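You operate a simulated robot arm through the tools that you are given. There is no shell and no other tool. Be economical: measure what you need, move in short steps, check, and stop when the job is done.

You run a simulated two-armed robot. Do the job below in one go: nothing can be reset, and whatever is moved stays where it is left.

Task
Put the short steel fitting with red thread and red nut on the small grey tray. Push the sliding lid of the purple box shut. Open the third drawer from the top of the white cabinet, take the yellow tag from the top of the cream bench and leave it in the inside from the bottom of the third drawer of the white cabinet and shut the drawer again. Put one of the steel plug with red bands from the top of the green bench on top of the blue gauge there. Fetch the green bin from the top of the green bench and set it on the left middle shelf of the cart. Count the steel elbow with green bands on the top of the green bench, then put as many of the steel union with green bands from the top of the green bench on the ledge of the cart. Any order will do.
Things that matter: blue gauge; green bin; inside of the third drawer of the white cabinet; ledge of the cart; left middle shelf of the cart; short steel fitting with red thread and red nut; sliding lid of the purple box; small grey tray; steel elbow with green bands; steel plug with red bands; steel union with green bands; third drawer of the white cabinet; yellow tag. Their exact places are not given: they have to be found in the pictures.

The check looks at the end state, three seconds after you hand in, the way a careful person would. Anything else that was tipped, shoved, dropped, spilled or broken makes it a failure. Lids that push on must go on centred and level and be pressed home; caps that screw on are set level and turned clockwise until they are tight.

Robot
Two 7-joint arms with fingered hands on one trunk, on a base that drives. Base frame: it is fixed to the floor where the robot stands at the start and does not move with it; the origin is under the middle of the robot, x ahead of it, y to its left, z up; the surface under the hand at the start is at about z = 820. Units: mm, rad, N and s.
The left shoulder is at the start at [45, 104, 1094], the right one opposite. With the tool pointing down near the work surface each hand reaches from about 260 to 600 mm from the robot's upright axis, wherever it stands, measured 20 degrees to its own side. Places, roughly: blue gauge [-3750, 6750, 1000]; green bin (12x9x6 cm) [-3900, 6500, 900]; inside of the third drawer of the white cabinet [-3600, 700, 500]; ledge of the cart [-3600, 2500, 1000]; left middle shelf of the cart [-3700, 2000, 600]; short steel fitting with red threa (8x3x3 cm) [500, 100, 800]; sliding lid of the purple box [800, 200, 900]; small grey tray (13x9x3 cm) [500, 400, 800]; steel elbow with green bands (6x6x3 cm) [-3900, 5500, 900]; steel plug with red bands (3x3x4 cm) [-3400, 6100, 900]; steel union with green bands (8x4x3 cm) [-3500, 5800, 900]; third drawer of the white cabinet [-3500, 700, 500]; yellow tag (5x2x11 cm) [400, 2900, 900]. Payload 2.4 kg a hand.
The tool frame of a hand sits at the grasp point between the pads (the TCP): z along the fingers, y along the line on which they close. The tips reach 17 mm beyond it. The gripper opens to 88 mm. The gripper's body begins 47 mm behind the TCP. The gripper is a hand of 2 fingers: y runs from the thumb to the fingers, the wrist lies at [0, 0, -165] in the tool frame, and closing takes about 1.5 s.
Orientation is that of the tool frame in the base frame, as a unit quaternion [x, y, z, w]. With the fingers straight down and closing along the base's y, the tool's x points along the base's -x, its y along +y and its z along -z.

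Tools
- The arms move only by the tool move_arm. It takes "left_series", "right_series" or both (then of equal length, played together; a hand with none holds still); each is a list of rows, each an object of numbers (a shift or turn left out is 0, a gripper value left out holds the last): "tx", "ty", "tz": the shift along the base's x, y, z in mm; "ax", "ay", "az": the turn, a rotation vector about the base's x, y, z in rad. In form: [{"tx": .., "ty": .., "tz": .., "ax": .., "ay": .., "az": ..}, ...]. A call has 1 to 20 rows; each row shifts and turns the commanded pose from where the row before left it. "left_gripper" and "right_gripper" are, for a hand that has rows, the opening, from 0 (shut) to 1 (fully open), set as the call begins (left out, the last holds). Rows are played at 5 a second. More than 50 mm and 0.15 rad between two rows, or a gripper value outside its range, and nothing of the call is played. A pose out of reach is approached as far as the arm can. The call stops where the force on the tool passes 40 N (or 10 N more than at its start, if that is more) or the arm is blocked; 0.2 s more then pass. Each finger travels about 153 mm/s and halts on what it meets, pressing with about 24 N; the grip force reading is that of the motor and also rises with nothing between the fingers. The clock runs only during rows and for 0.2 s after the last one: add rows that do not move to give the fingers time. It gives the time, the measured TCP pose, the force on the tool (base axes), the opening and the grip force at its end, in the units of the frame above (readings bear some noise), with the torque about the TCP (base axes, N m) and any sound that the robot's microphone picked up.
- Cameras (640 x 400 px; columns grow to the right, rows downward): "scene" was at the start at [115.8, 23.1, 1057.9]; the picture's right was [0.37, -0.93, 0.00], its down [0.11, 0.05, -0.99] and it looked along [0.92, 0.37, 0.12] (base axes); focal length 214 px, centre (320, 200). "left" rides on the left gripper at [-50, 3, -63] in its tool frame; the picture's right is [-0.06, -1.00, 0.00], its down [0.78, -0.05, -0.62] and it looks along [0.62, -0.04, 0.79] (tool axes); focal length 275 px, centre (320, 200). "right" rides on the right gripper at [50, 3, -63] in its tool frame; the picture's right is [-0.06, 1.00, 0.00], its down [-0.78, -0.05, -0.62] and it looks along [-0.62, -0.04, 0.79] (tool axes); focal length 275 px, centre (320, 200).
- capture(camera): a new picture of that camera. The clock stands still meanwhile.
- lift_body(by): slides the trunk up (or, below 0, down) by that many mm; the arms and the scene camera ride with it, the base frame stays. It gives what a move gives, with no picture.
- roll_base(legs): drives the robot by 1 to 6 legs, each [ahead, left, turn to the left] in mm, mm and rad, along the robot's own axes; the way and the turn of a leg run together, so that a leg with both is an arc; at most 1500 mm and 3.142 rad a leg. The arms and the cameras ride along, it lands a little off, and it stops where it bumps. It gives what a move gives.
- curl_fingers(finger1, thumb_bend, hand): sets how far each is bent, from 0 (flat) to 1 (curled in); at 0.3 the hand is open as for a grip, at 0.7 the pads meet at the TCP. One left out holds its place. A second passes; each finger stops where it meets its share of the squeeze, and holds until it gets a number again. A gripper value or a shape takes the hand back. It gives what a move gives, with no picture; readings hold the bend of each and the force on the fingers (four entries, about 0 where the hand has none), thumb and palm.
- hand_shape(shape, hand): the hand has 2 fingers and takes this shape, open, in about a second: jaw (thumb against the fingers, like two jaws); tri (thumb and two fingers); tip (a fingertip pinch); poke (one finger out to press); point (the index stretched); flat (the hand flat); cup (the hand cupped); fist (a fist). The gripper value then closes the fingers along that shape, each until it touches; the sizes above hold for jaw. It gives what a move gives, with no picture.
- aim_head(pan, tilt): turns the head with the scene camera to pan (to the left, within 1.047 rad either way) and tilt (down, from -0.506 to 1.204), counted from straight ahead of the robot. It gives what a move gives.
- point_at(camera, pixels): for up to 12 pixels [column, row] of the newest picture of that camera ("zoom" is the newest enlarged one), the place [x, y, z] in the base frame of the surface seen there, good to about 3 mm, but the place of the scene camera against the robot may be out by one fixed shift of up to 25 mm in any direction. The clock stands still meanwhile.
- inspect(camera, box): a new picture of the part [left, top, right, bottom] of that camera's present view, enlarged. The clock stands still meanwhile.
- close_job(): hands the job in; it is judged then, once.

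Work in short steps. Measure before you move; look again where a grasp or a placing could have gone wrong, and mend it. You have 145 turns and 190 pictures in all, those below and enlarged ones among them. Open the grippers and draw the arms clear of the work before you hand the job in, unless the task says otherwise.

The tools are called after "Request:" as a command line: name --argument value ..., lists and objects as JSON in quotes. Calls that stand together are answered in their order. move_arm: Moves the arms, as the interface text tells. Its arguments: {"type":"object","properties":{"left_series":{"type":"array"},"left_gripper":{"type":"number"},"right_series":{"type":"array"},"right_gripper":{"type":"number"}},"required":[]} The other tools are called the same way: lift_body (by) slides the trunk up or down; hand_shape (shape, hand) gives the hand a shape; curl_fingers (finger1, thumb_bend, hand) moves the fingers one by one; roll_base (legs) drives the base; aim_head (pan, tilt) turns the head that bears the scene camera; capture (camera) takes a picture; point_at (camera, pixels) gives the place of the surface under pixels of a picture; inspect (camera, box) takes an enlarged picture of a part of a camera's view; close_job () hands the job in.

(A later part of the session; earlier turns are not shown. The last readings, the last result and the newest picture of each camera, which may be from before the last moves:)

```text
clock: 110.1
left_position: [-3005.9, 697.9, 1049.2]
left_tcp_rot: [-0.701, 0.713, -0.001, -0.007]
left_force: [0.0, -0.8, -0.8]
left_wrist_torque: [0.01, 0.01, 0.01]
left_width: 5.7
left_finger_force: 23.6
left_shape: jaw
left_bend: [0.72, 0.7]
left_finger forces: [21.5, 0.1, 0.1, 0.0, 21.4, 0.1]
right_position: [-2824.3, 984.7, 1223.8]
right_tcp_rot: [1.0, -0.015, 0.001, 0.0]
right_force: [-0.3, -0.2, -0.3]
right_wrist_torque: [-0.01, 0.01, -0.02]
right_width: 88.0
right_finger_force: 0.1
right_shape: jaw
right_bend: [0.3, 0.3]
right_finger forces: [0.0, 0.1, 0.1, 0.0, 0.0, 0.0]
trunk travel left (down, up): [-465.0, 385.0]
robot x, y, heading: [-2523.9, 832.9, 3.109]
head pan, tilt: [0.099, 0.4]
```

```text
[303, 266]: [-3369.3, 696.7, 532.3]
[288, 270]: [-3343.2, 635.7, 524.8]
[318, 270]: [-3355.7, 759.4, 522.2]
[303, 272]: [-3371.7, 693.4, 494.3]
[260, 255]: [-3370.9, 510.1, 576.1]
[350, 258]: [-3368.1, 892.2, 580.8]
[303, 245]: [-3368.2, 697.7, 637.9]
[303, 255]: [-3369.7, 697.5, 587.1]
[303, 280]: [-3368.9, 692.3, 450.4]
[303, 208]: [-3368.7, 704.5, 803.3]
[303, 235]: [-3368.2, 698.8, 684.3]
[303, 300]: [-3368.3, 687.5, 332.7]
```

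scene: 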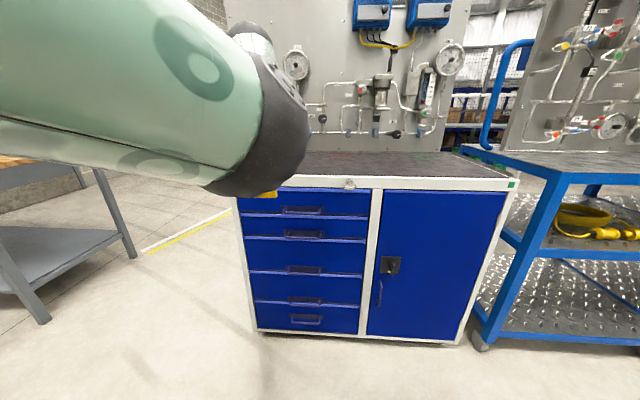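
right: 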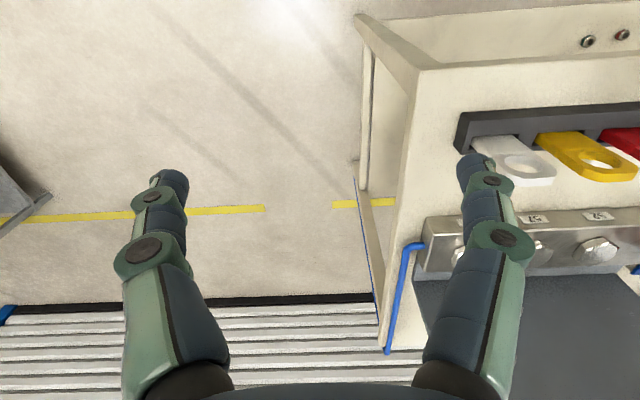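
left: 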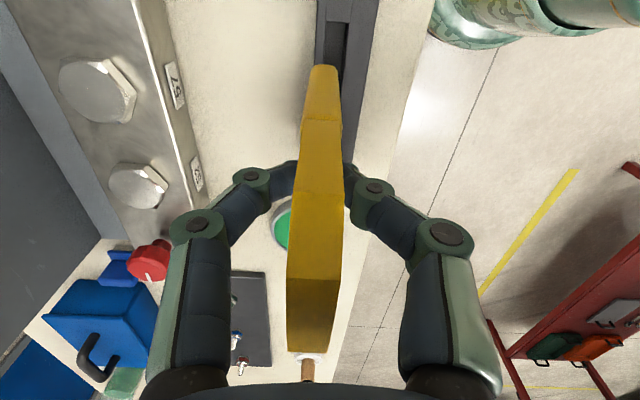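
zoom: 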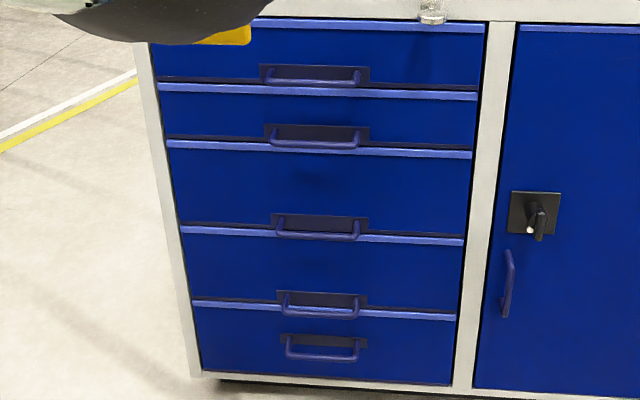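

Handle bar of drawer 3: y 636–759, x≈-3345, z≈522. I tilt the right hand forward and roll it so it will close vertically on the bar, and shift the left hand (with the tag) out to the left.

Request:
move_arm --right_series '[{"tx": -15, "tz": -7, "ay": 0.143}, {"tx": -15, "tz": -7, "ay": 0.143}, {"tx": -15, "tz": -7, "ay": 0.143}, {"tx": -15, "tz": -7, "ay": 0.143}, {"tx": -15, "tz": -7, "ay": 0.143}, {"tx": -15, "tz": -7, "ay": 0.143}, {"tx": -15, "tz": -7, "ay": 0.143}, {"tx": -15, "tz": -7, "ay": 0.143}, {"tx": -15, "tz": -7, "ay": 0.143}, {"tx": -15, "tz": -7, "ay": 0.143}, {"tx": -15, "tz": -7, "ay": 0.141}, {}]' --left_series '[{"ty": -10}, {"ty": -10}, {"ty": -10}, {"ty": -10}, {"ty": -10}, {"ty": -10}, {"ty": -10}, {"ty": -10}, {"ty": -10}, {"ty": -10}, {"ty": -10}, {}]'

Request:
move_arm --right_series '[{"ax": 0.143, "tz": -5}, {"ax": 0.143, "tz": -5}, {"ax": 0.143, "tz": -5}, {"ax": 0.143, "tz": -5}, {"ax": 0.143, "tz": -5}, {"ax": 0.143, "tz": -5}, {"ax": 0.143, "tz": -5}, {"ax": 0.143, "tz": -5}, {"ax": 0.143, "tz": -5}, {"ax": 0.143, "tz": -5}, {"ax": 0.141, "tz": -5}, {}]'

```text
clock: 112.7
left_position: [-3006.4, 588.0, 1049.4]
left_tcp_rot: [-0.701, 0.713, -0.001, -0.005]
left_force: [0.5, 0.4, 0.5]
left_wrist_torque: [-0.01, -0.03, -0.03]
left_width: 5.4
left_finger_force: 24.1
left_shape: jaw
left_bend: [0.72, 0.7]
left_finger forces: [21.4, 0.0, 0.1, 0.0, 21.4, 0.0]
right_position: [-2984.8, 1005.2, 1296.6]
right_tcp_rot: [0.717, -0.01, -0.697, 0.012]
right_force: [0.5, 0.2, 0.3]
right_wrist_torque: [0.0, 0.0, 0.01]
right_width: 88.1
right_finger_force: 0.0
right_shape: jaw
right_bend: [0.3, 0.3]
right_finger forces: [0.0, 0.0, 0.1, 0.0, 0.0, 0.0]
right hand out of reach, approached as far as the arm can: row 9, 10, 11
trunk travel left (down, up): [-465.0, 385.0]
robot x, y, heading: [-2519.0, 829.4, 3.111]
head pan, tilt: [0.099, 0.4]
```

```text
clock: 115.3
left_position: [-3006.2, 589.2, 1047.8]
left_tcp_rot: [-0.701, 0.713, -0.001, -0.006]
left_force: [-0.3, -0.4, -1.0]
left_wrist_torque: [-0.03, -0.01, 0.01]
left_width: 5.9
left_finger_force: 23.5
left_shape: jaw
left_bend: [0.72, 0.7]
left_finger forces: [21.3, 0.0, 0.0, 0.0, 21.4, 0.1]
right_position: [-2973.0, 1066.3, 1257.2]
right_tcp_rot: [0.509, 0.494, -0.507, -0.491]
right_force: [0.6, 0.1, 0.4]
right_wrist_torque: [0.05, -0.02, 0.01]
right_width: 87.8
right_finger_force: 0.1
right_shape: jaw
right_bend: [0.3, 0.3]
right_finger forces: [0.0, 0.0, 0.0, 0.0, 0.1, 0.0]
right hand out of reach, approached as far as the arm can: row 1, 2, 3, 4, 5, 6, 7, 8, 9, 10, 11
trunk travel left (down, up): [-465.0, 385.0]
robot x, y, heading: [-2521.5, 825.1, 3.109]
head pan, tilt: [0.099, 0.4]
```

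The right hand now points forward, closing vertically. I lower the trunk 450 and look for the handle with the right camera.

Request:
lift_body --by -450

Request:
move_arm --right_series '[{"tz": -40, "tx": -15, "ty": -30}, {"tz": -40, "tx": -15, "ty": -30}, {"tz": -40, "tx": -15, "ty": -30}, {"tz": -40, "tx": -15, "ty": -30}, {"tz": -40, "tx": -15, "ty": -30}, {"tz": -35, "tx": -15, "ty": -30}, {}]'

Request:
capture --camera "right"

Request:
capture --camera "scene"

```text
refused: -450 is not a number from -400 to 400
```

```text
refused: row 1 steps farther than a row can; nothing moved
```

```text
142 pictures are left
```

right: 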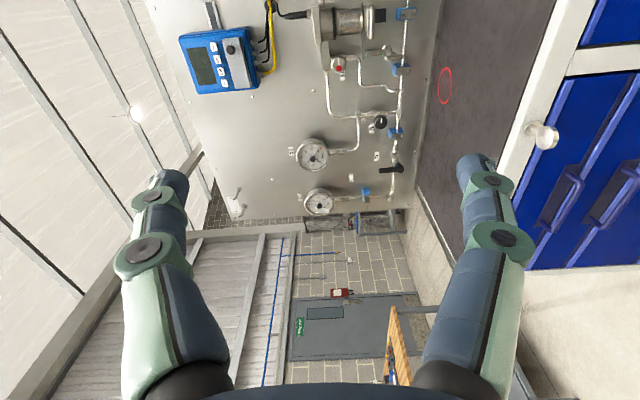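

```text
141 pictures are left
```

scene: 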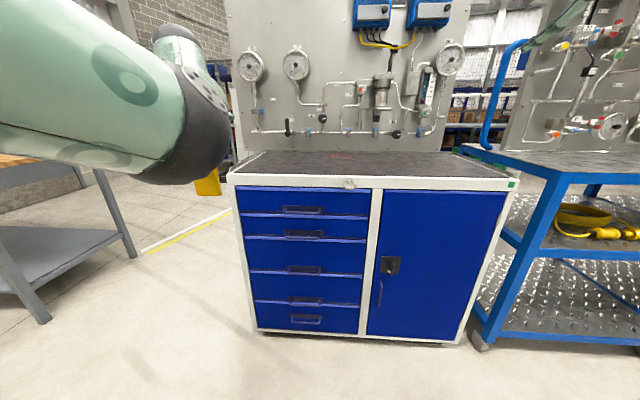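

The lift limit is 400 a call; I lower in two calls and use smaller arm steps.

Request:
lift_body --by -400

Request:
lift_body --by -50

Request:
move_arm --right_series '[{"tz": -35, "tx": -10, "ty": -25}, {"tz": -35, "tx": -10, "ty": -25}, {"tz": -35, "tx": -10, "ty": -25}, {"tz": -35, "tx": -10, "ty": -25}, {"tz": -35, "tx": -10, "ty": -25}, {"tz": -35, "tx": -10, "ty": -25}, {"tz": -35, "tx": -10, "ty": -25}, {"tz": -35, "tx": -10}, {}]'

Request:
capture --camera "right"

```text
clock: 119.2
left_position: [-3005.6, 589.1, 650.5]
left_tcp_rot: [-0.701, 0.713, -0.001, -0.005]
left_force: [-0.2, 0.2, -0.2]
left_wrist_torque: [-0.04, 0.02, 0.0]
left_width: 5.9
left_finger_force: 24.2
left_shape: jaw
left_bend: [0.72, 0.7]
left_finger forces: [21.4, 0.1, 0.0, 0.0, 21.4, 0.0]
right_position: [-2979.6, 1066.5, 847.5]
right_tcp_rot: [0.514, 0.498, -0.501, -0.487]
right_force: [-0.6, 0.3, -0.2]
right_wrist_torque: [0.01, 0.0, 0.01]
right_width: 88.0
right_finger_force: 0.0
right_shape: jaw
right_bend: [0.3, 0.3]
right_finger forces: [0.1, 0.1, 0.0, 0.0, 0.1, 0.0]
trunk travel left (down, up): [-65.0, 785.0]
robot x, y, heading: [-2518.8, 829.5, 3.108]
head pan, tilt: [0.099, 0.4]
```

```text
clock: 120.1
left_position: [-3007.8, 585.8, 581.7]
left_tcp_rot: [-0.701, 0.713, -0.018, 0.011]
left_force: [0.0, -0.1, -0.3]
left_wrist_torque: [0.0, 0.02, 0.03]
left_width: 5.8
left_finger_force: 24.3
left_shape: jaw
left_bend: [0.72, 0.7]
left_finger forces: [21.5, 0.0, 0.1, 0.0, 21.4, 0.0]
right_position: [-2993.5, 1065.4, 777.0]
right_tcp_rot: [0.529, 0.509, -0.488, -0.472]
right_force: [-0.2, 0.6, 0.0]
right_wrist_torque: [0.0, -0.01, -0.02]
right_width: 88.3
right_finger_force: 0.0
right_shape: jaw
right_bend: [0.3, 0.3]
right_finger forces: [0.0, 0.0, 0.1, 0.0, 0.0, 0.1]
trunk travel left (down, up): [-15.0, 835.0]
robot x, y, heading: [-2519.6, 828.2, 3.111]
head pan, tilt: [0.099, 0.4]
```

```text
clock: 121.5
left_position: [-3008.9, 587.2, 579.1]
left_tcp_rot: [-0.701, 0.713, -0.019, 0.011]
left_force: [0.4, 0.1, -0.6]
left_wrist_torque: [0.03, -0.01, 0.02]
left_width: 5.5
left_finger_force: 24.1
left_shape: jaw
left_bend: [0.72, 0.7]
left_finger forces: [21.4, 0.1, 0.0, 0.0, 21.5, 0.1]
right_position: [-3048.0, 1004.9, 702.7]
right_tcp_rot: [-0.475, -0.467, 0.53, 0.525]
right_force: [-0.1, 0.4, -0.2]
right_wrist_torque: [0.01, -0.02, -0.05]
right_width: 88.0
right_finger_force: 0.0
right_shape: jaw
right_bend: [0.3, 0.3]
right_finger forces: [0.0, 0.1, 0.0, 0.0, 0.1, 0.0]
right hand out of reach, approached as far as the arm can: row 1, 2, 3, 4, 5, 6
trunk travel left (down, up): [-15.0, 835.0]
robot x, y, heading: [-2523.0, 831.5, 3.115]
head pan, tilt: [0.099, 0.4]
stopped in row 7 (right hand): the arm was blocked; the commanded pose is now the measured one
```

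```text
140 pictures are left
```

right: 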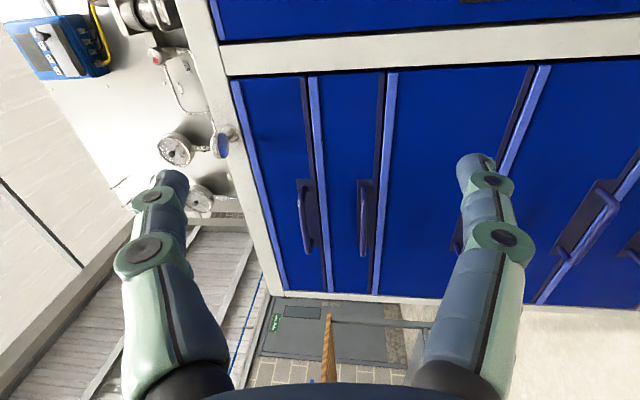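

The arm is too folded (elbow likely near the base). I extend it forward first, then go lower.

Request:
move_arm --right_series '[{"tx": -35}, {"tx": -35}, {"tx": -35}, {"tx": -25}, {"tz": -30, "ty": -25}, {"tz": -30, "ty": -25}, {"tz": -30, "ty": -25}, {"tz": -30, "ty": -25}, {"tz": -30, "ty": -25}, {"tz": -30, "ty": -25}, {}]'

Request:
capture --camera "right"

```text
clock: 123.9
left_position: [-3008.6, 585.9, 580.0]
left_tcp_rot: [-0.701, 0.713, -0.018, 0.01]
left_force: [0.2, 0.3, -0.5]
left_wrist_torque: [-0.01, 0.0, 0.02]
left_width: 6.0
left_finger_force: 24.0
left_shape: jaw
left_bend: [0.72, 0.7]
left_finger forces: [21.4, 0.0, 0.0, 0.1, 21.4, 0.1]
right_position: [-3176.9, 853.8, 524.7]
right_tcp_rot: [-0.476, -0.468, 0.531, 0.523]
right_force: [0.8, 1.1, 0.2]
right_wrist_torque: [0.01, -0.03, -0.01]
right_width: 87.7
right_finger_force: 0.1
right_shape: jaw
right_bend: [0.3, 0.3]
right_finger forces: [0.0, 0.0, 0.1, 0.0, 0.1, 0.1]
trunk travel left (down, up): [-15.0, 835.0]
robot x, y, heading: [-2520.6, 828.2, 3.107]
head pan, tilt: [0.099, 0.4]
```

```text
139 pictures are left
```

right: 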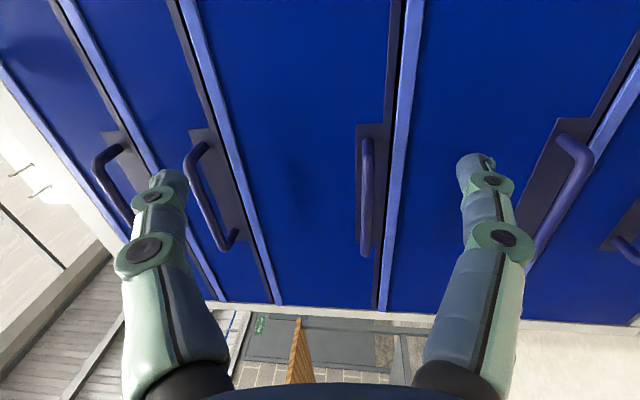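

Third handle is at (366,195) in the right picture, seen nicely between the fingers. I measure it.

Request:
point_at --camera "right" --pixels '[[367, 140], [366, 160], [365, 190], [364, 220], [362, 250], [385, 190], [340, 190], [365, 128], [395, 190], [360, 190]]'

```text
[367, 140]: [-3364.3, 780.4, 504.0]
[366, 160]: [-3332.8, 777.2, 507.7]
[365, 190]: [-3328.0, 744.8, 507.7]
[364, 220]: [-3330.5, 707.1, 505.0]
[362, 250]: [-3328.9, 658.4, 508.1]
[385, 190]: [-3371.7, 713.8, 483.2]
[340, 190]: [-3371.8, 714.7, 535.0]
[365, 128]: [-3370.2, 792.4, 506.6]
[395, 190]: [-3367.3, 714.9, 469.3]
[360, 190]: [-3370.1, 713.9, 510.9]
```

The bar is at x≈-3332, y 655–778, z≈507. I straighten the tool, pull the arm back a bit, then bring the base closer and left so that the arm reaches comfortably.

Request:
move_arm --right_series '[{"ay": -0.11}, {"tx": 25}, {"tx": 25}, {"tx": 25}, {"tx": 25}, {}]'

Request:
roll_base --legs '[[0, 118, 0.03], [100, 0, 0]]'

```text
clock: 125.5
left_position: [-3008.8, 585.0, 581.0]
left_tcp_rot: [-0.701, 0.713, -0.017, 0.01]
left_force: [-0.5, -0.4, -0.1]
left_wrist_torque: [-0.01, 0.01, 0.0]
left_width: 5.6
left_finger_force: 24.7
left_shape: jaw
left_bend: [0.72, 0.7]
left_finger forces: [21.4, 0.0, 0.1, 0.1, 21.3, 0.0]
right_position: [-3106.1, 859.8, 581.8]
right_tcp_rot: [-0.465, -0.467, 0.528, 0.536]
right_force: [0.3, 0.4, 0.1]
right_wrist_torque: [-0.01, -0.03, -0.01]
right_width: 87.9
right_finger_force: 0.1
right_shape: jaw
right_bend: [0.3, 0.3]
right_finger forces: [0.0, 0.0, 0.0, 0.0, 0.1, 0.0]
trunk travel left (down, up): [-15.0, 835.0]
robot x, y, heading: [-2516.2, 827.4, 3.113]
head pan, tilt: [0.099, 0.4]
stopped in row 6 (right hand): the arm was blocked; the commanded pose is now the measured one
```

```text
clock: 127.5
left_position: [-3102.1, 450.6, 581.2]
left_tcp_rot: [0.713, -0.701, 0.018, -0.01]
left_force: [0.5, 0.0, 0.4]
left_wrist_torque: [0.01, 0.03, 0.01]
left_width: 5.9
left_finger_force: 24.4
left_shape: jaw
left_bend: [0.72, 0.7]
left_finger forces: [21.5, 0.0, 0.1, 0.0, 21.4, 0.0]
right_position: [-3208.7, 722.5, 581.5]
right_tcp_rot: [-0.457, -0.475, 0.537, 0.527]
right_force: [0.0, 0.3, 0.5]
right_wrist_torque: [-0.01, 0.0, 0.0]
right_width: 87.6
right_finger_force: 0.1
right_shape: jaw
right_bend: [0.3, 0.3]
right_finger forces: [0.1, 0.0, 0.0, 0.1, 0.1, 0.1]
trunk travel left (down, up): [-15.0, 835.0]
robot x, y, heading: [-2621.0, 709.4, -3.138]
head pan, tilt: [0.099, 0.4]
```

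The hand is at (-3209,722,581), in front of the handle. I drive ahead 85, then lower to bar height while level, and look.

Request:
roll_base --legs '[[85, 0, 0]]'

Request:
move_arm --right_series '[{"tz": -25, "ay": -0.06}, {"tz": -25, "ay": -0.06}, {"tz": -24, "ty": -4}, {}]'

Request:
capture --camera "right"

```text
clock: 128.6
left_position: [-3183.3, 450.6, 580.1]
left_tcp_rot: [0.713, -0.7, 0.018, -0.011]
left_force: [0.3, -0.3, -0.1]
left_wrist_torque: [0.0, 0.01, 0.01]
left_width: 5.7
left_finger_force: 23.7
left_shape: jaw
left_bend: [0.72, 0.7]
left_finger forces: [21.3, 0.0, 0.0, 0.0, 21.3, 0.0]
right_position: [-3291.8, 721.5, 584.1]
right_tcp_rot: [-0.455, -0.475, 0.538, 0.527]
right_force: [0.8, -1.0, 0.1]
right_wrist_torque: [0.05, -0.02, 0.0]
right_width: 87.7
right_finger_force: 0.0
right_shape: jaw
right_bend: [0.3, 0.3]
right_finger forces: [0.0, 0.0, 0.0, 0.0, 0.1, 0.0]
trunk travel left (down, up): [-15.0, 835.0]
robot x, y, heading: [-2705.9, 714.0, -3.14]
head pan, tilt: [0.099, 0.4]
```

```text
clock: 129.6
left_position: [-3183.0, 448.1, 581.4]
left_tcp_rot: [0.714, -0.7, 0.015, -0.011]
left_force: [0.1, -1.0, -0.1]
left_wrist_torque: [-0.04, 0.01, 0.01]
left_width: 5.5
left_finger_force: 23.8
left_shape: jaw
left_bend: [0.72, 0.7]
left_finger forces: [21.3, 0.0, 0.0, 0.0, 21.5, 0.0]
right_position: [-3291.7, 711.2, 515.3]
right_tcp_rot: [-0.487, -0.502, 0.514, 0.496]
right_force: [0.0, -0.6, 0.2]
right_wrist_torque: [0.01, 0.0, 0.0]
right_width: 87.8
right_finger_force: 0.2
right_shape: jaw
right_bend: [0.3, 0.3]
right_finger forces: [0.0, 0.1, 0.0, 0.1, 0.0, 0.0]
trunk travel left (down, up): [-15.0, 835.0]
robot x, y, heading: [-2701.2, 714.9, -3.135]
head pan, tilt: [0.099, 0.4]
```

```text
138 pictures are left
```

right: 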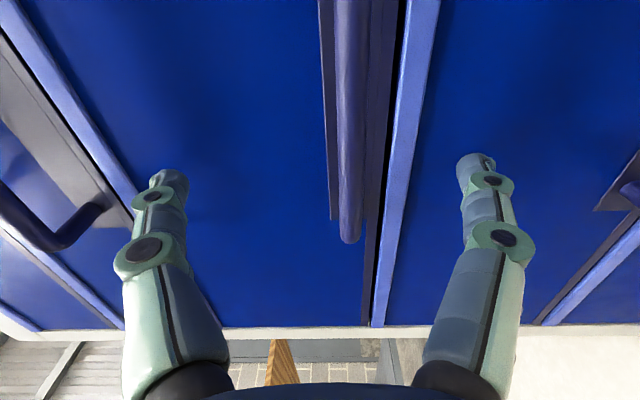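

The bar runs between the fingers, slightly lower than the TCP. I go down 8, forward 40, and close.

Request:
move_arm --right_series '[{"tz": -8}, {"tx": -20}, {"tx": -18}, {}]'

Request:
move_arm --right_series '[{}, {}, {}, {}, {}, {}, {}, {}]' --right_gripper 0

Request:
capture --camera "right"

```text
clock: 130.6
left_position: [-3184.4, 450.0, 579.3]
left_tcp_rot: [0.713, -0.7, 0.018, -0.011]
left_force: [0.4, 0.0, 0.1]
left_wrist_torque: [-0.01, 0.0, 0.01]
left_width: 5.6
left_finger_force: 23.4
left_shape: jaw
left_bend: [0.72, 0.7]
left_finger forces: [21.4, 0.1, 0.0, 0.0, 21.4, 0.1]
right_position: [-3330.0, 716.6, 500.7]
right_tcp_rot: [-0.487, -0.506, 0.509, 0.497]
right_force: [0.6, 0.9, 0.3]
right_wrist_torque: [-0.02, -0.02, 0.0]
right_width: 88.3
right_finger_force: 0.1
right_shape: jaw
right_bend: [0.3, 0.3]
right_finger forces: [0.0, 0.0, 0.0, 0.1, 0.0, 0.0]
trunk travel left (down, up): [-15.0, 835.0]
robot x, y, heading: [-2703.7, 710.4, -3.136]
head pan, tilt: [0.099, 0.4]
```

```text
clock: 132.4
left_position: [-3185.0, 450.2, 580.1]
left_tcp_rot: [0.713, -0.7, 0.018, -0.012]
left_force: [-0.3, -0.8, 0.0]
left_wrist_torque: [0.01, 0.0, -0.02]
left_width: 5.7
left_finger_force: 23.4
left_shape: jaw
left_bend: [0.72, 0.7]
left_finger forces: [21.4, 0.1, 0.0, 0.0, 21.5, 0.0]
right_position: [-3330.1, 716.4, 502.6]
right_tcp_rot: [-0.487, -0.506, 0.51, 0.496]
right_force: [-6.2, -0.1, 6.1]
right_wrist_torque: [0.01, 0.01, 0.02]
right_width: 0.1
right_finger_force: 24.6
right_shape: jaw
right_bend: [0.63, 0.74]
right_finger forces: [18.7, 0.1, 0.0, 0.1, 23.5, 0.1]
trunk travel left (down, up): [-15.0, 835.0]
robot x, y, heading: [-2703.2, 707.9, -3.132]
head pan, tilt: [0.099, 0.4]
```

```text
137 pictures are left
```

right: 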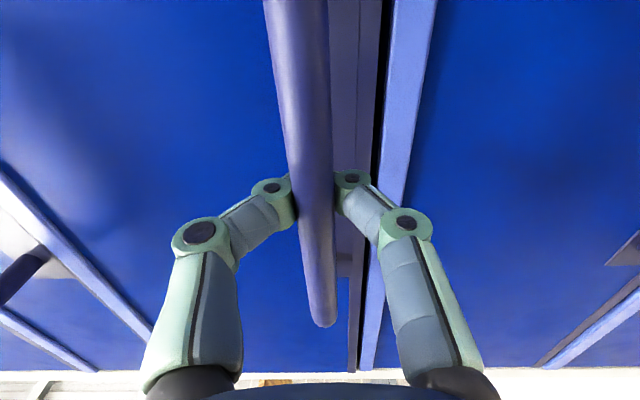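

The fingers have closed behind the bar: hooked. I drive the base back 270 mm to pull the drawer open.

Request:
roll_base --legs '[[-270, 0, 0]]'

Request:
capture --camera "right"

Request:
aim_head --pan 0.0 --tilt 0.6

Request:
capture --camera "scene"

```text
clock: 134.3
left_position: [-2917.9, 452.7, 581.4]
left_tcp_rot: [0.712, -0.702, 0.018, -0.011]
left_force: [0.5, 0.5, -0.4]
left_wrist_torque: [-0.02, -0.01, -0.05]
left_width: 5.7
left_finger_force: 24.4
left_shape: jaw
left_bend: [0.72, 0.7]
left_finger forces: [21.4, 0.1, 0.1, 0.1, 21.4, 0.1]
right_position: [-3063.7, 720.5, 502.3]
right_tcp_rot: [-0.488, -0.505, 0.509, 0.497]
right_force: [0.0, -0.3, -0.4]
right_wrist_torque: [0.01, -0.02, 0.02]
right_width: 0.0
right_finger_force: 24.4
right_shape: jaw
right_bend: [0.66, 0.72]
right_finger forces: [0.0, 0.0, 0.0, 0.0, 0.0, 0.0]
trunk travel left (down, up): [-15.0, 835.0]
robot x, y, heading: [-2435.0, 714.5, -3.14]
head pan, tilt: [0.099, 0.4]
```

```text
136 pictures are left
```

right: 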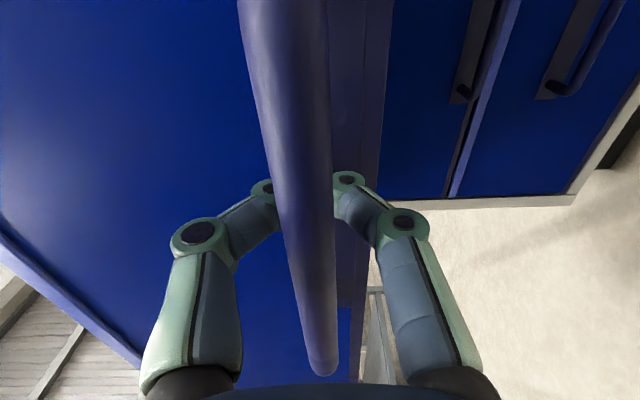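

```text
clock: 135.0
left_position: [-2918.2, 452.7, 579.5]
left_tcp_rot: [0.712, -0.702, 0.018, -0.011]
left_force: [1.0, 0.3, -0.4]
left_wrist_torque: [-0.02, -0.01, -0.02]
left_width: 5.7
left_finger_force: 24.4
left_shape: jaw
left_bend: [0.72, 0.7]
left_finger forces: [21.4, 0.1, 0.0, 0.0, 21.4, 0.0]
right_position: [-3063.2, 719.7, 501.9]
right_tcp_rot: [-0.488, -0.505, 0.51, 0.497]
right_force: [-0.7, 0.9, 0.3]
right_wrist_torque: [0.0, -0.04, -0.02]
right_width: 0.2
right_finger_force: 24.6
right_shape: jaw
right_bend: [0.66, 0.72]
right_finger forces: [0.1, 0.1, 0.0, 0.0, 0.0, 0.0]
trunk travel left (down, up): [-15.0, 835.0]
robot x, y, heading: [-2435.2, 708.2, -3.137]
head pan, tilt: [0.0, 0.6]
```

```text
135 pictures are left
```

scene: 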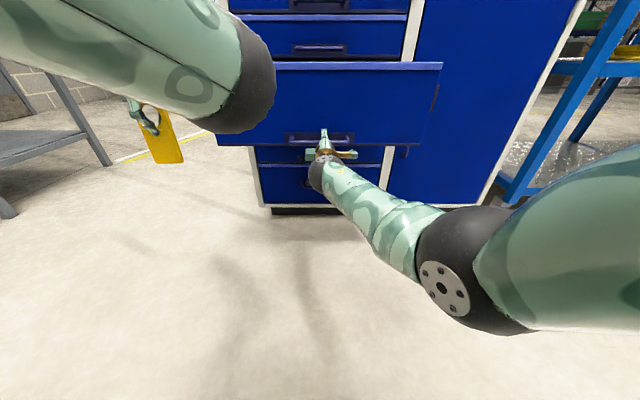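

The drawer is open about 265 mm (front at x≈-3103). I open the right hand, back off 110, and raise the trunk so I can fold the right arm back.

Request:
move_arm --right_series '[{}, {}, {}, {}]' --right_gripper 1

Request:
roll_base --legs '[[-130, 0, 0]]'

Request:
lift_body --by 330

Request:
move_arm --right_series '[{"ax": -0.143, "tz": 15, "tx": 3}, {"ax": -0.143, "tz": 15, "tx": 3}, {"ax": -0.143, "tz": 15, "tx": 3}, {"ax": -0.143, "tz": 15, "tx": 3}, {"ax": -0.143, "tz": 15, "tx": 3}, {"ax": -0.143, "tz": 15, "tx": 3}, {"ax": -0.143, "tz": 15, "tx": 3}, {"ax": -0.143, "tz": 15, "tx": 3}, {"ax": -0.143, "tz": 15, "tx": 3}, {"ax": -0.143, "tz": 15, "tx": 3}, {"ax": -0.141, "tz": 15, "tx": 3}, {}]'

Request:
move_arm --right_series '[{"ay": -0.143, "tx": 24, "ty": 10}, {"ay": -0.143, "tx": 24, "ty": 10}, {"ay": -0.143, "tx": 24, "ty": 10}, {"ay": -0.143, "tx": 24, "ty": 10}, {"ay": -0.143, "tx": 24, "ty": 10}, {"ay": -0.143, "tx": 24, "ty": 10}, {"ay": -0.143, "tx": 24, "ty": 10}, {"ay": -0.143, "tx": 24, "ty": 10}, {"ay": -0.143, "tx": 24, "ty": 10}, {"ay": -0.143, "tx": 24, "ty": 10}, {"ay": -0.141, "tx": 24, "ty": 10}, {}]'

```text
clock: 136.0
left_position: [-2918.8, 453.1, 580.9]
left_tcp_rot: [0.712, -0.702, 0.017, -0.011]
left_force: [0.3, -0.6, -1.0]
left_wrist_torque: [-0.01, -0.05, 0.0]
left_width: 6.0
left_finger_force: 23.6
left_shape: jaw
left_bend: [0.72, 0.7]
left_finger forces: [21.4, 0.0, 0.0, 0.1, 21.3, 0.1]
right_position: [-3064.3, 720.4, 500.8]
right_tcp_rot: [-0.487, -0.505, 0.509, 0.498]
right_force: [-0.2, -0.7, 0.2]
right_wrist_torque: [-0.03, -0.01, 0.03]
right_width: 88.1
right_finger_force: 0.1
right_shape: jaw
right_bend: [0.3, 0.3]
right_finger forces: [0.0, 0.1, 0.1, 0.1, 0.1, 0.0]
trunk travel left (down, up): [-15.0, 835.0]
robot x, y, heading: [-2437.5, 715.1, -3.142]
head pan, tilt: [0.0, 0.6]
```

```text
clock: 137.3
left_position: [-2788.0, 453.8, 579.2]
left_tcp_rot: [0.712, -0.702, 0.017, -0.011]
left_force: [-0.6, 0.5, -0.3]
left_wrist_torque: [-0.02, 0.0, -0.01]
left_width: 5.6
left_finger_force: 23.8
left_shape: jaw
left_bend: [0.72, 0.7]
left_finger forces: [21.4, 0.0, 0.0, 0.0, 21.3, 0.0]
right_position: [-2932.6, 720.1, 502.0]
right_tcp_rot: [-0.489, -0.504, 0.509, 0.498]
right_force: [-0.7, 0.0, -0.4]
right_wrist_torque: [0.01, 0.02, -0.01]
right_width: 87.9
right_finger_force: 0.1
right_shape: jaw
right_bend: [0.3, 0.3]
right_finger forces: [0.0, 0.1, 0.0, 0.0, 0.0, 0.0]
trunk travel left (down, up): [-15.0, 835.0]
robot x, y, heading: [-2301.4, 712.5, -3.143]
head pan, tilt: [0.0, 0.6]
```

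```text
clock: 140.5
left_position: [-2787.1, 452.9, 909.7]
left_tcp_rot: [0.711, -0.703, 0.018, -0.01]
left_force: [0.2, -0.5, -0.1]
left_wrist_torque: [0.0, 0.05, 0.01]
left_width: 5.7
left_finger_force: 23.7
left_shape: jaw
left_bend: [0.72, 0.7]
left_finger forces: [21.4, 0.1, 0.0, 0.0, 21.4, 0.1]
right_position: [-2933.7, 720.8, 856.1]
right_tcp_rot: [-0.477, -0.494, 0.519, 0.508]
right_force: [-0.1, -0.2, -0.8]
right_wrist_torque: [0.01, 0.0, 0.0]
right_width: 87.8
right_finger_force: 0.1
right_shape: jaw
right_bend: [0.3, 0.3]
right_finger forces: [0.1, 0.0, 0.1, 0.0, 0.0, 0.0]
trunk travel left (down, up): [-345.0, 505.0]
robot x, y, heading: [-2306.4, 712.1, -3.14]
head pan, tilt: [0.0, 0.6]
```

```text
clock: 143.1
left_position: [-2787.2, 453.9, 909.5]
left_tcp_rot: [0.711, -0.703, 0.017, -0.011]
left_force: [-0.3, 0.5, 0.3]
left_wrist_torque: [0.03, -0.02, 0.0]
left_width: 6.0
left_finger_force: 24.1
left_shape: jaw
left_bend: [0.72, 0.7]
left_finger forces: [21.4, 0.0, 0.0, 0.0, 21.4, 0.0]
right_position: [-2897.9, 721.3, 1020.2]
right_tcp_rot: [-0.698, 0.018, 0.716, 0.021]
right_force: [0.9, 0.1, 0.1]
right_wrist_torque: [0.02, 0.01, 0.0]
right_width: 88.3
right_finger_force: 0.1
right_shape: jaw
right_bend: [0.3, 0.3]
right_finger forces: [0.0, 0.0, 0.1, 0.0, 0.1, 0.0]
trunk travel left (down, up): [-345.0, 505.0]
robot x, y, heading: [-2306.0, 711.8, -3.143]
head pan, tilt: [0.0, 0.6]
```

```text
clock: 145.7
left_position: [-2787.7, 453.7, 909.1]
left_tcp_rot: [0.711, -0.703, 0.018, -0.01]
left_force: [-0.3, -0.3, -0.2]
left_wrist_torque: [0.01, 0.02, 0.01]
left_width: 5.6
left_finger_force: 24.8
left_shape: jaw
left_bend: [0.72, 0.7]
left_finger forces: [21.4, 0.0, 0.0, 0.1, 21.4, 0.1]
right_position: [-2760.4, 849.0, 872.1]
right_tcp_rot: [1.0, 0.005, -0.012, -0.026]
right_force: [0.8, -0.3, 0.5]
right_wrist_torque: [0.02, 0.02, -0.03]
right_width: 88.1
right_finger_force: 0.1
right_shape: jaw
right_bend: [0.3, 0.3]
right_finger forces: [0.1, 0.0, 0.0, 0.0, 0.0, 0.0]
right hand out of reach, approached as far as the arm can: row 7, 8, 9, 10, 11
trunk travel left (down, up): [-345.0, 505.0]
robot x, y, heading: [-2303.0, 714.8, -3.14]
head pan, tilt: [0.0, 0.6]
```

The right hand is tool-down again. I raise it, drive right 145 and forward 300, then look into the drawer.

Request:
move_arm --right_series '[{"tz": 40, "ty": 10}, {"tz": 40, "ty": 10}, {"tz": 40, "ty": 10}, {}]'

Request:
roll_base --legs '[[0, -145, 0], [300, 0, 0]]'

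Request:
aim_head --pan 0.1 --tilt 0.75

Request:
capture --camera "scene"

Request:
capture --camera "right"

```text
clock: 146.7
left_position: [-2786.8, 454.2, 910.6]
left_tcp_rot: [0.712, -0.702, 0.018, -0.01]
left_force: [0.6, 1.0, -0.4]
left_wrist_torque: [0.02, -0.02, 0.01]
left_width: 5.9
left_finger_force: 24.0
left_shape: jaw
left_bend: [0.72, 0.7]
left_finger forces: [21.5, 0.0, 0.0, 0.0, 21.3, 0.1]
right_position: [-2801.8, 895.9, 972.0]
right_tcp_rot: [1.0, 0.003, -0.013, -0.028]
right_force: [-0.8, 0.2, 0.5]
right_wrist_torque: [0.0, -0.07, -0.01]
right_width: 87.9
right_finger_force: 0.1
right_shape: jaw
right_bend: [0.3, 0.3]
right_finger forces: [0.0, 0.0, 0.0, 0.0, 0.0, 0.0]
right hand out of reach, approached as far as the arm can: row 1, 2, 3
trunk travel left (down, up): [-345.0, 505.0]
robot x, y, heading: [-2307.2, 710.9, -3.143]
head pan, tilt: [0.0, 0.6]
```

```text
clock: 149.7
left_position: [-3084.1, 596.8, 910.3]
left_tcp_rot: [0.712, -0.702, 0.017, -0.011]
left_force: [-0.4, -0.4, 0.7]
left_wrist_torque: [0.0, 0.01, 0.01]
left_width: 5.9
left_finger_force: 24.3
left_shape: jaw
left_bend: [0.72, 0.7]
left_finger forces: [21.4, 0.0, 0.0, 0.0, 21.5, 0.1]
right_position: [-3097.9, 1038.2, 971.8]
right_tcp_rot: [1.0, 0.004, -0.013, -0.026]
right_force: [-0.3, 0.1, 0.5]
right_wrist_torque: [0.02, 0.01, 0.02]
right_width: 88.0
right_finger_force: 0.0
right_shape: jaw
right_bend: [0.3, 0.3]
right_finger forces: [0.0, 0.1, 0.0, 0.1, 0.0, 0.0]
trunk travel left (down, up): [-345.0, 505.0]
robot x, y, heading: [-2601.4, 855.2, -3.139]
head pan, tilt: [0.0, 0.6]
```

```text
clock: 150.4
left_position: [-3083.3, 596.4, 910.4]
left_tcp_rot: [0.712, -0.702, 0.017, -0.011]
left_force: [1.1, 0.1, -0.2]
left_wrist_torque: [0.02, 0.01, 0.01]
left_width: 5.7
left_finger_force: 23.2
left_shape: jaw
left_bend: [0.72, 0.7]
left_finger forces: [21.4, 0.1, 0.1, 0.1, 21.4, 0.1]
right_position: [-3097.9, 1038.2, 972.7]
right_tcp_rot: [0.999, 0.003, -0.013, -0.029]
right_force: [0.9, 0.2, 0.4]
right_wrist_torque: [0.01, 0.02, -0.03]
right_width: 88.2
right_finger_force: 0.0
right_shape: jaw
right_bend: [0.3, 0.3]
right_finger forces: [0.0, 0.0, 0.1, 0.0, 0.0, 0.0]
trunk travel left (down, up): [-345.0, 505.0]
robot x, y, heading: [-2601.3, 857.2, -3.139]
head pan, tilt: [0.099, 0.75]
```

```text
134 pictures are left
```

scene: 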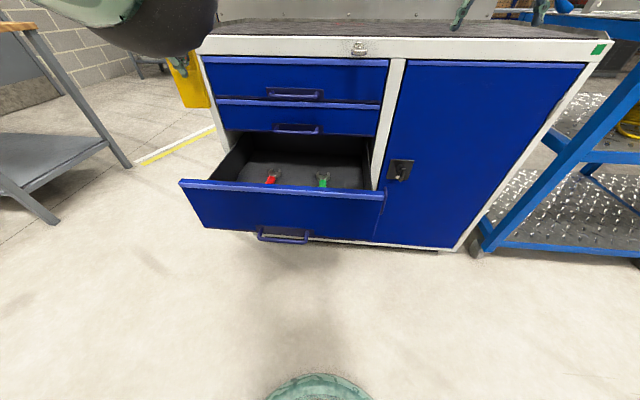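

```text
133 pictures are left
```

right: 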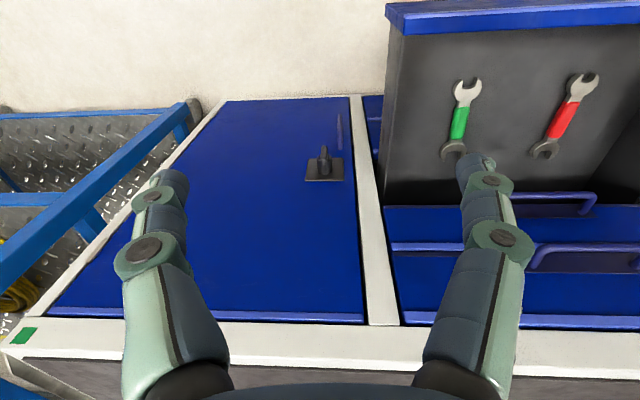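

The drawer holds a red and a green wrench; I must place the tag in free space. I measure in the right picture.

Request:
point_at --camera "right" --pixels '[[590, 80], [543, 155], [470, 80], [452, 150], [500, 110], [620, 130], [430, 60], [410, 10], [630, 10], [600, 200], [400, 200], [560, 60]]'

Request:
point_at --camera "scene" --pixels '[[240, 170], [262, 175], [300, 165], [350, 170], [185, 183], [380, 195], [278, 170], [320, 175], [232, 150]]'

Request:
capture --camera "left"

```text
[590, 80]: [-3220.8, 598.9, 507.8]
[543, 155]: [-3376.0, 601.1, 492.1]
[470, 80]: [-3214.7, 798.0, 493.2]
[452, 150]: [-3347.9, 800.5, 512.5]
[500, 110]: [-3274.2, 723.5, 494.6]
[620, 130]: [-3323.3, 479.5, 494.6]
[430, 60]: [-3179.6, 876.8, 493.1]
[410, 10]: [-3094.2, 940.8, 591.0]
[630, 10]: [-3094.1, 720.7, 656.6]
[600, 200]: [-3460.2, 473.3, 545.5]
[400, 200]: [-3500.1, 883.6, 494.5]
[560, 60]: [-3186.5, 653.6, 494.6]
```

```text
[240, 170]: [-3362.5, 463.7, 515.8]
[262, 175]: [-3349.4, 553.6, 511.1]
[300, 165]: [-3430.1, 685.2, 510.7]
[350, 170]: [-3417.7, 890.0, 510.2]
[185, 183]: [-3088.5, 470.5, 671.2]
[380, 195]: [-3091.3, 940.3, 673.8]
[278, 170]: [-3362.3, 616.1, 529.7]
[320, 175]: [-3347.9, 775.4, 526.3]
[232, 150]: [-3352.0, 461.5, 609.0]
```

```text
132 pictures are left
```

left: 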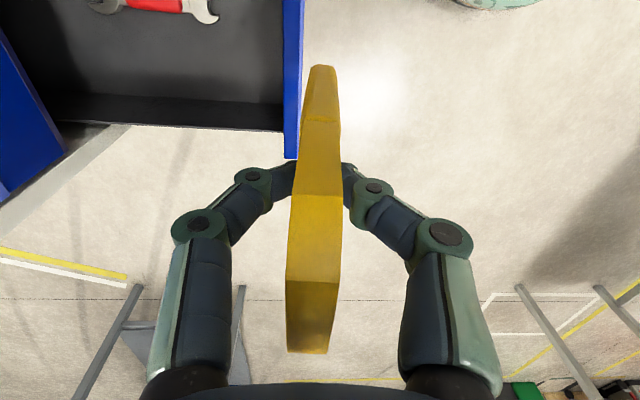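

Floor z≈494, wrenches at y≈600 and y≈799, so the free middle is y≈700. I drive ahead 200, lower the trunk 75 and shift the left hand to y≈700 with a forward tilt of about 0.55 rad.

Request:
roll_base --legs '[[200, 0, 0]]'

Request:
move_arm --left_series '[{"ty": 22}, {"ty": 22}, {"ty": 22}, {"ty": 22}, {"ty": 18}, {"ay": 0.14, "tx": -4}, {"ay": 0.14, "tx": -4}, {"ay": 0.14, "tx": -4}, {"ay": 0.13, "tx": -4}, {}]'

Request:
lift_body --by -75

Request:
capture --camera "scene"

Request:
capture --camera "left"

```text
clock: 152.0
left_position: [-3286.6, 597.0, 909.8]
left_tcp_rot: [0.712, -0.702, 0.018, -0.011]
left_force: [0.1, -0.3, -0.3]
left_wrist_torque: [0.02, -0.01, -0.02]
left_width: 5.8
left_finger_force: 24.0
left_shape: jaw
left_bend: [0.72, 0.7]
left_finger forces: [21.4, 0.0, 0.0, 0.1, 21.4, 0.0]
right_position: [-3301.9, 1037.8, 971.9]
right_tcp_rot: [1.0, 0.004, -0.014, -0.027]
right_force: [0.3, 0.0, -1.0]
right_wrist_torque: [0.0, -0.05, 0.01]
right_width: 87.9
right_finger_force: 0.0
right_shape: jaw
right_bend: [0.3, 0.3]
right_finger forces: [0.0, 0.1, 0.0, 0.0, 0.0, 0.0]
trunk travel left (down, up): [-345.0, 505.0]
robot x, y, heading: [-2805.8, 857.1, -3.144]
head pan, tilt: [0.099, 0.75]
```

```text
clock: 154.2
left_position: [-3306.2, 691.3, 916.8]
left_tcp_rot: [0.692, -0.673, -0.173, 0.195]
left_force: [-0.6, -0.7, -0.3]
left_wrist_torque: [-0.04, -0.04, -0.01]
left_width: 5.3
left_finger_force: 24.6
left_shape: jaw
left_bend: [0.72, 0.7]
left_finger forces: [21.5, 0.0, 0.0, 0.0, 21.5, 0.1]
right_position: [-3301.9, 1038.5, 971.8]
right_tcp_rot: [1.0, 0.004, -0.013, -0.027]
right_force: [-0.2, -0.9, 0.6]
right_wrist_torque: [0.0, 0.03, -0.01]
right_width: 88.0
right_finger_force: 0.1
right_shape: jaw
right_bend: [0.3, 0.3]
right_finger forces: [0.0, 0.0, 0.0, 0.0, 0.0, 0.0]
trunk travel left (down, up): [-345.0, 505.0]
robot x, y, heading: [-2806.0, 857.5, -3.14]
head pan, tilt: [0.099, 0.75]
```

```text
clock: 155.3
left_position: [-3300.3, 704.8, 838.5]
left_tcp_rot: [0.689, -0.679, -0.178, 0.181]
left_force: [11.1, 3.7, 31.6]
left_wrist_torque: [-0.01, 0.46, -0.03]
left_width: 17.5
left_finger_force: 24.0
left_shape: jaw
left_bend: [0.76, 0.8]
left_finger forces: [29.7, 0.1, 0.0, 0.0, 26.3, 0.0]
right_position: [-3303.2, 1039.6, 880.4]
right_tcp_rot: [1.0, 0.005, 0.005, -0.028]
right_force: [0.3, 0.1, 0.2]
right_wrist_torque: [0.01, 0.02, 0.02]
right_width: 88.0
right_finger_force: 0.1
right_shape: jaw
right_bend: [0.3, 0.3]
right_finger forces: [0.0, 0.0, 0.1, 0.0, 0.0, 0.0]
trunk travel left (down, up): [-270.0, 580.0]
robot x, y, heading: [-2805.9, 859.5, -3.141]
head pan, tilt: [0.099, 0.75]
```

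```text
131 pictures are left
```

scene: 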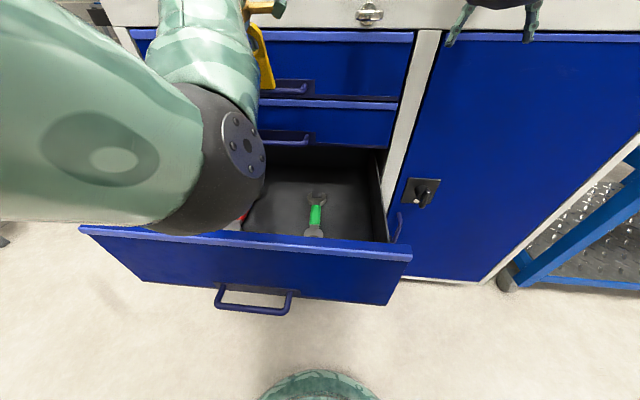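

```text
130 pictures are left
```

left: 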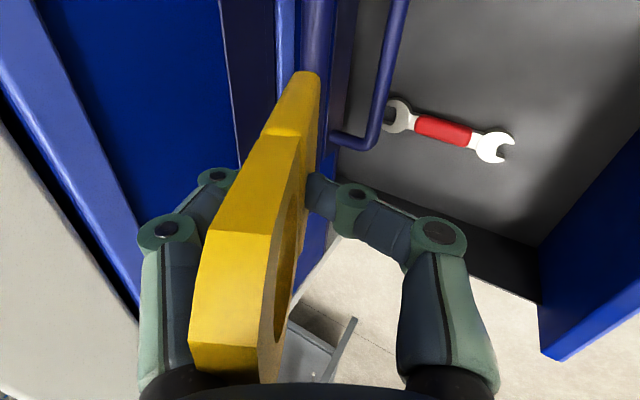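

The tag's foot touched a handle above (31 N) and twisted in the grip. I raise the trunk 60, back the hand 45 mm toward +x and look.

Request:
lift_body --by 60

Request:
move_arm --left_series '[{"tx": 25}, {"tx": 25}, {}]'

Request:
capture --camera "left"

```text
clock: 156.3
left_position: [-3301.9, 703.5, 894.3]
left_tcp_rot: [0.69, -0.679, -0.175, 0.179]
left_force: [0.4, 0.4, -1.0]
left_wrist_torque: [-0.02, 0.01, 0.01]
left_width: 9.5
left_finger_force: 23.9
left_shape: jaw
left_bend: [0.71, 0.75]
left_finger forces: [23.7, 0.1, 0.0, 0.1, 23.9, 0.0]
right_position: [-3307.2, 1039.3, 937.3]
right_tcp_rot: [1.0, 0.005, 0.006, -0.028]
right_force: [-0.3, 0.0, -0.2]
right_wrist_torque: [0.02, 0.03, 0.02]
right_width: 87.8
right_finger_force: 0.1
right_shape: jaw
right_bend: [0.3, 0.3]
right_finger forces: [0.0, 0.0, 0.0, 0.1, 0.1, 0.0]
trunk travel left (down, up): [-330.0, 520.0]
robot x, y, heading: [-2807.5, 856.6, -3.14]
head pan, tilt: [0.099, 0.75]
```

```text
clock: 157.1
left_position: [-3252.3, 703.2, 894.9]
left_tcp_rot: [0.69, -0.678, -0.176, 0.181]
left_force: [0.1, -1.0, 0.5]
left_wrist_torque: [-0.01, 0.03, 0.02]
left_width: 9.6
left_finger_force: 23.7
left_shape: jaw
left_bend: [0.71, 0.74]
left_finger forces: [23.7, 0.0, 0.0, 0.0, 23.8, 0.1]
right_position: [-3305.9, 1039.7, 937.9]
right_tcp_rot: [1.0, 0.005, 0.007, -0.028]
right_force: [0.3, -0.4, 0.1]
right_wrist_torque: [-0.02, 0.01, 0.0]
right_width: 88.0
right_finger_force: 0.1
right_shape: jaw
right_bend: [0.3, 0.3]
right_finger forces: [0.1, 0.1, 0.0, 0.1, 0.0, 0.0]
trunk travel left (down, up): [-330.0, 520.0]
robot x, y, heading: [-2804.9, 861.1, -3.139]
head pan, tilt: [0.099, 0.75]
```

```text
129 pictures are left
```

left: 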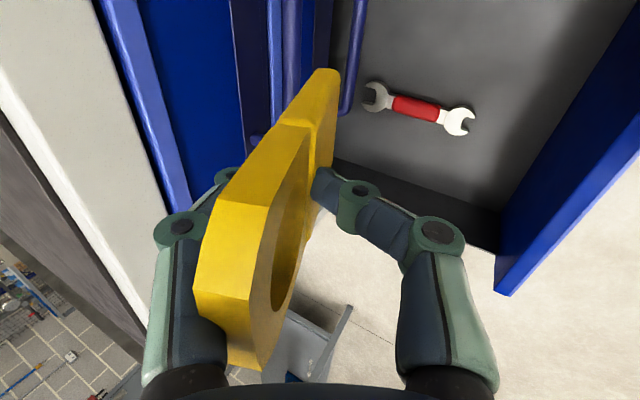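

Still held, but turned in the grip. I measure the tag's top and foot to know its attitude.

Request:
point_at --camera "left" --pixels '[[328, 72], [318, 110], [325, 130], [280, 130], [230, 290], [255, 365], [270, 320], [300, 150], [330, 90], [200, 285]]'

Request:
aim_head --pan 0.3 --tilt 0.55

Request:
capture --camera "scene"

```text
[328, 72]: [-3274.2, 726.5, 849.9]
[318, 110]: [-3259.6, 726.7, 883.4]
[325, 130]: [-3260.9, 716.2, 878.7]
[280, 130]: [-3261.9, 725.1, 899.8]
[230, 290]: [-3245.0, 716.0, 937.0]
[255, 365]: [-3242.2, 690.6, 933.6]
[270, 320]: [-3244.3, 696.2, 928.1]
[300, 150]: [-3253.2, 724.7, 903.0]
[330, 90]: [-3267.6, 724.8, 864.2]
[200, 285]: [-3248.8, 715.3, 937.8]
```

```text
clock: 157.9
left_position: [-3251.9, 703.9, 895.4]
left_tcp_rot: [0.69, -0.679, -0.176, 0.181]
left_force: [-0.3, 0.7, 0.0]
left_wrist_torque: [-0.01, -0.06, -0.03]
left_width: 9.2
left_finger_force: 23.2
left_shape: jaw
left_bend: [0.71, 0.74]
left_finger forces: [23.6, 0.1, 0.0, 0.1, 23.8, 0.0]
right_position: [-3305.8, 1039.0, 938.9]
right_tcp_rot: [1.0, 0.005, 0.005, -0.029]
right_force: [0.4, -0.6, 0.0]
right_wrist_torque: [0.01, -0.02, 0.01]
right_width: 88.0
right_finger_force: 0.1
right_shape: jaw
right_bend: [0.3, 0.3]
right_finger forces: [0.1, 0.0, 0.0, 0.0, 0.0, 0.0]
trunk travel left (down, up): [-330.0, 520.0]
robot x, y, heading: [-2802.3, 857.6, -3.14]
head pan, tilt: [0.3, 0.55]
```

```text
128 pictures are left
```

scene: 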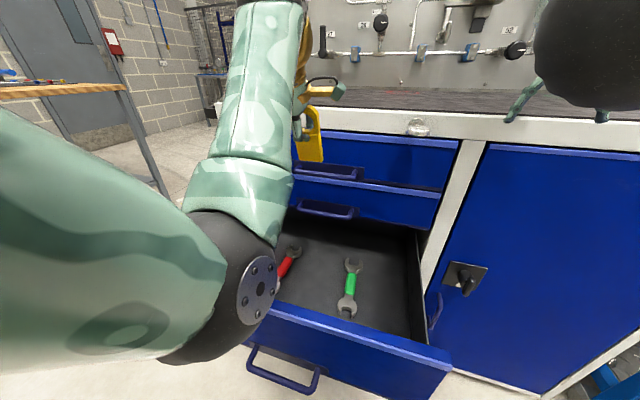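

The tag leans ~19°, foot at (-3274,~715,850). The way straight down is clear; I lower 270 mm with the arm.

Request:
move_arm --left_series '[{"tz": -40}, {"tz": -40}, {"tz": -40}, {"tz": -40}, {"tz": -40}, {"tz": -40}, {"tz": -30}, {}]'

Request:
capture --camera "scene"

Request:
capture --camera "left"

```text
clock: 159.7
left_position: [-3253.0, 704.2, 625.8]
left_tcp_rot: [0.69, -0.679, -0.176, 0.18]
left_force: [1.1, 0.2, -0.9]
left_wrist_torque: [0.02, -0.01, 0.0]
left_width: 8.7
left_finger_force: 24.0
left_shape: jaw
left_bend: [0.71, 0.74]
left_finger forces: [23.7, 0.0, 0.1, 0.1, 23.7, 0.0]
right_position: [-3305.6, 1039.6, 939.0]
right_tcp_rot: [1.0, 0.005, 0.007, -0.028]
right_force: [-0.8, -0.2, -0.5]
right_wrist_torque: [0.01, -0.01, 0.01]
right_width: 87.8
right_finger_force: 0.0
right_shape: jaw
right_bend: [0.3, 0.3]
right_finger forces: [0.0, 0.0, 0.1, 0.0, 0.0, 0.0]
trunk travel left (down, up): [-330.0, 520.0]
robot x, y, heading: [-2805.1, 856.3, -3.146]
head pan, tilt: [0.3, 0.55]
```

```text
127 pictures are left
```

scene: 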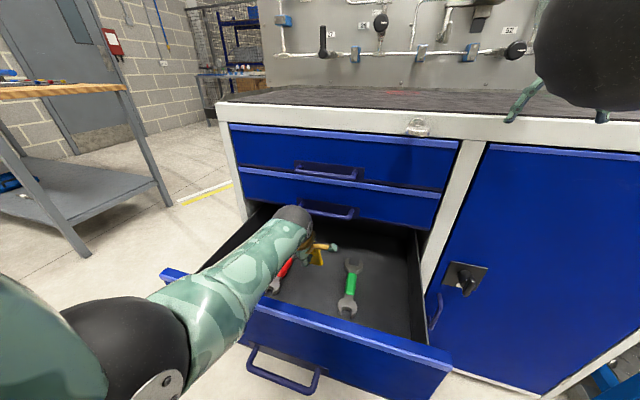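

```text
126 pictures are left
```

left: 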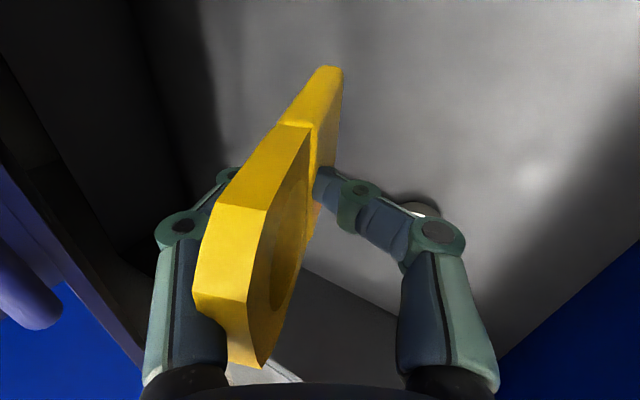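

Now I check the forearm's clearance over the drawer front before the last 80 mm.

Request:
point_at --camera "scene" --pixels '[[250, 310], [235, 320], [215, 345], [190, 375], [180, 275], [160, 295], [270, 310], [300, 318], [200, 310]]'

```text
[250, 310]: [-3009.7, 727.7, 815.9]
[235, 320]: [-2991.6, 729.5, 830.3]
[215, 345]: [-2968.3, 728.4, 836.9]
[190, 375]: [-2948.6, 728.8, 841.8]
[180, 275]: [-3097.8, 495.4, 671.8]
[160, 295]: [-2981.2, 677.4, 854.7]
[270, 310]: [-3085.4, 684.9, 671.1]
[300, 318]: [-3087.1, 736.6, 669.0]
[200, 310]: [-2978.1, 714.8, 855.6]
```

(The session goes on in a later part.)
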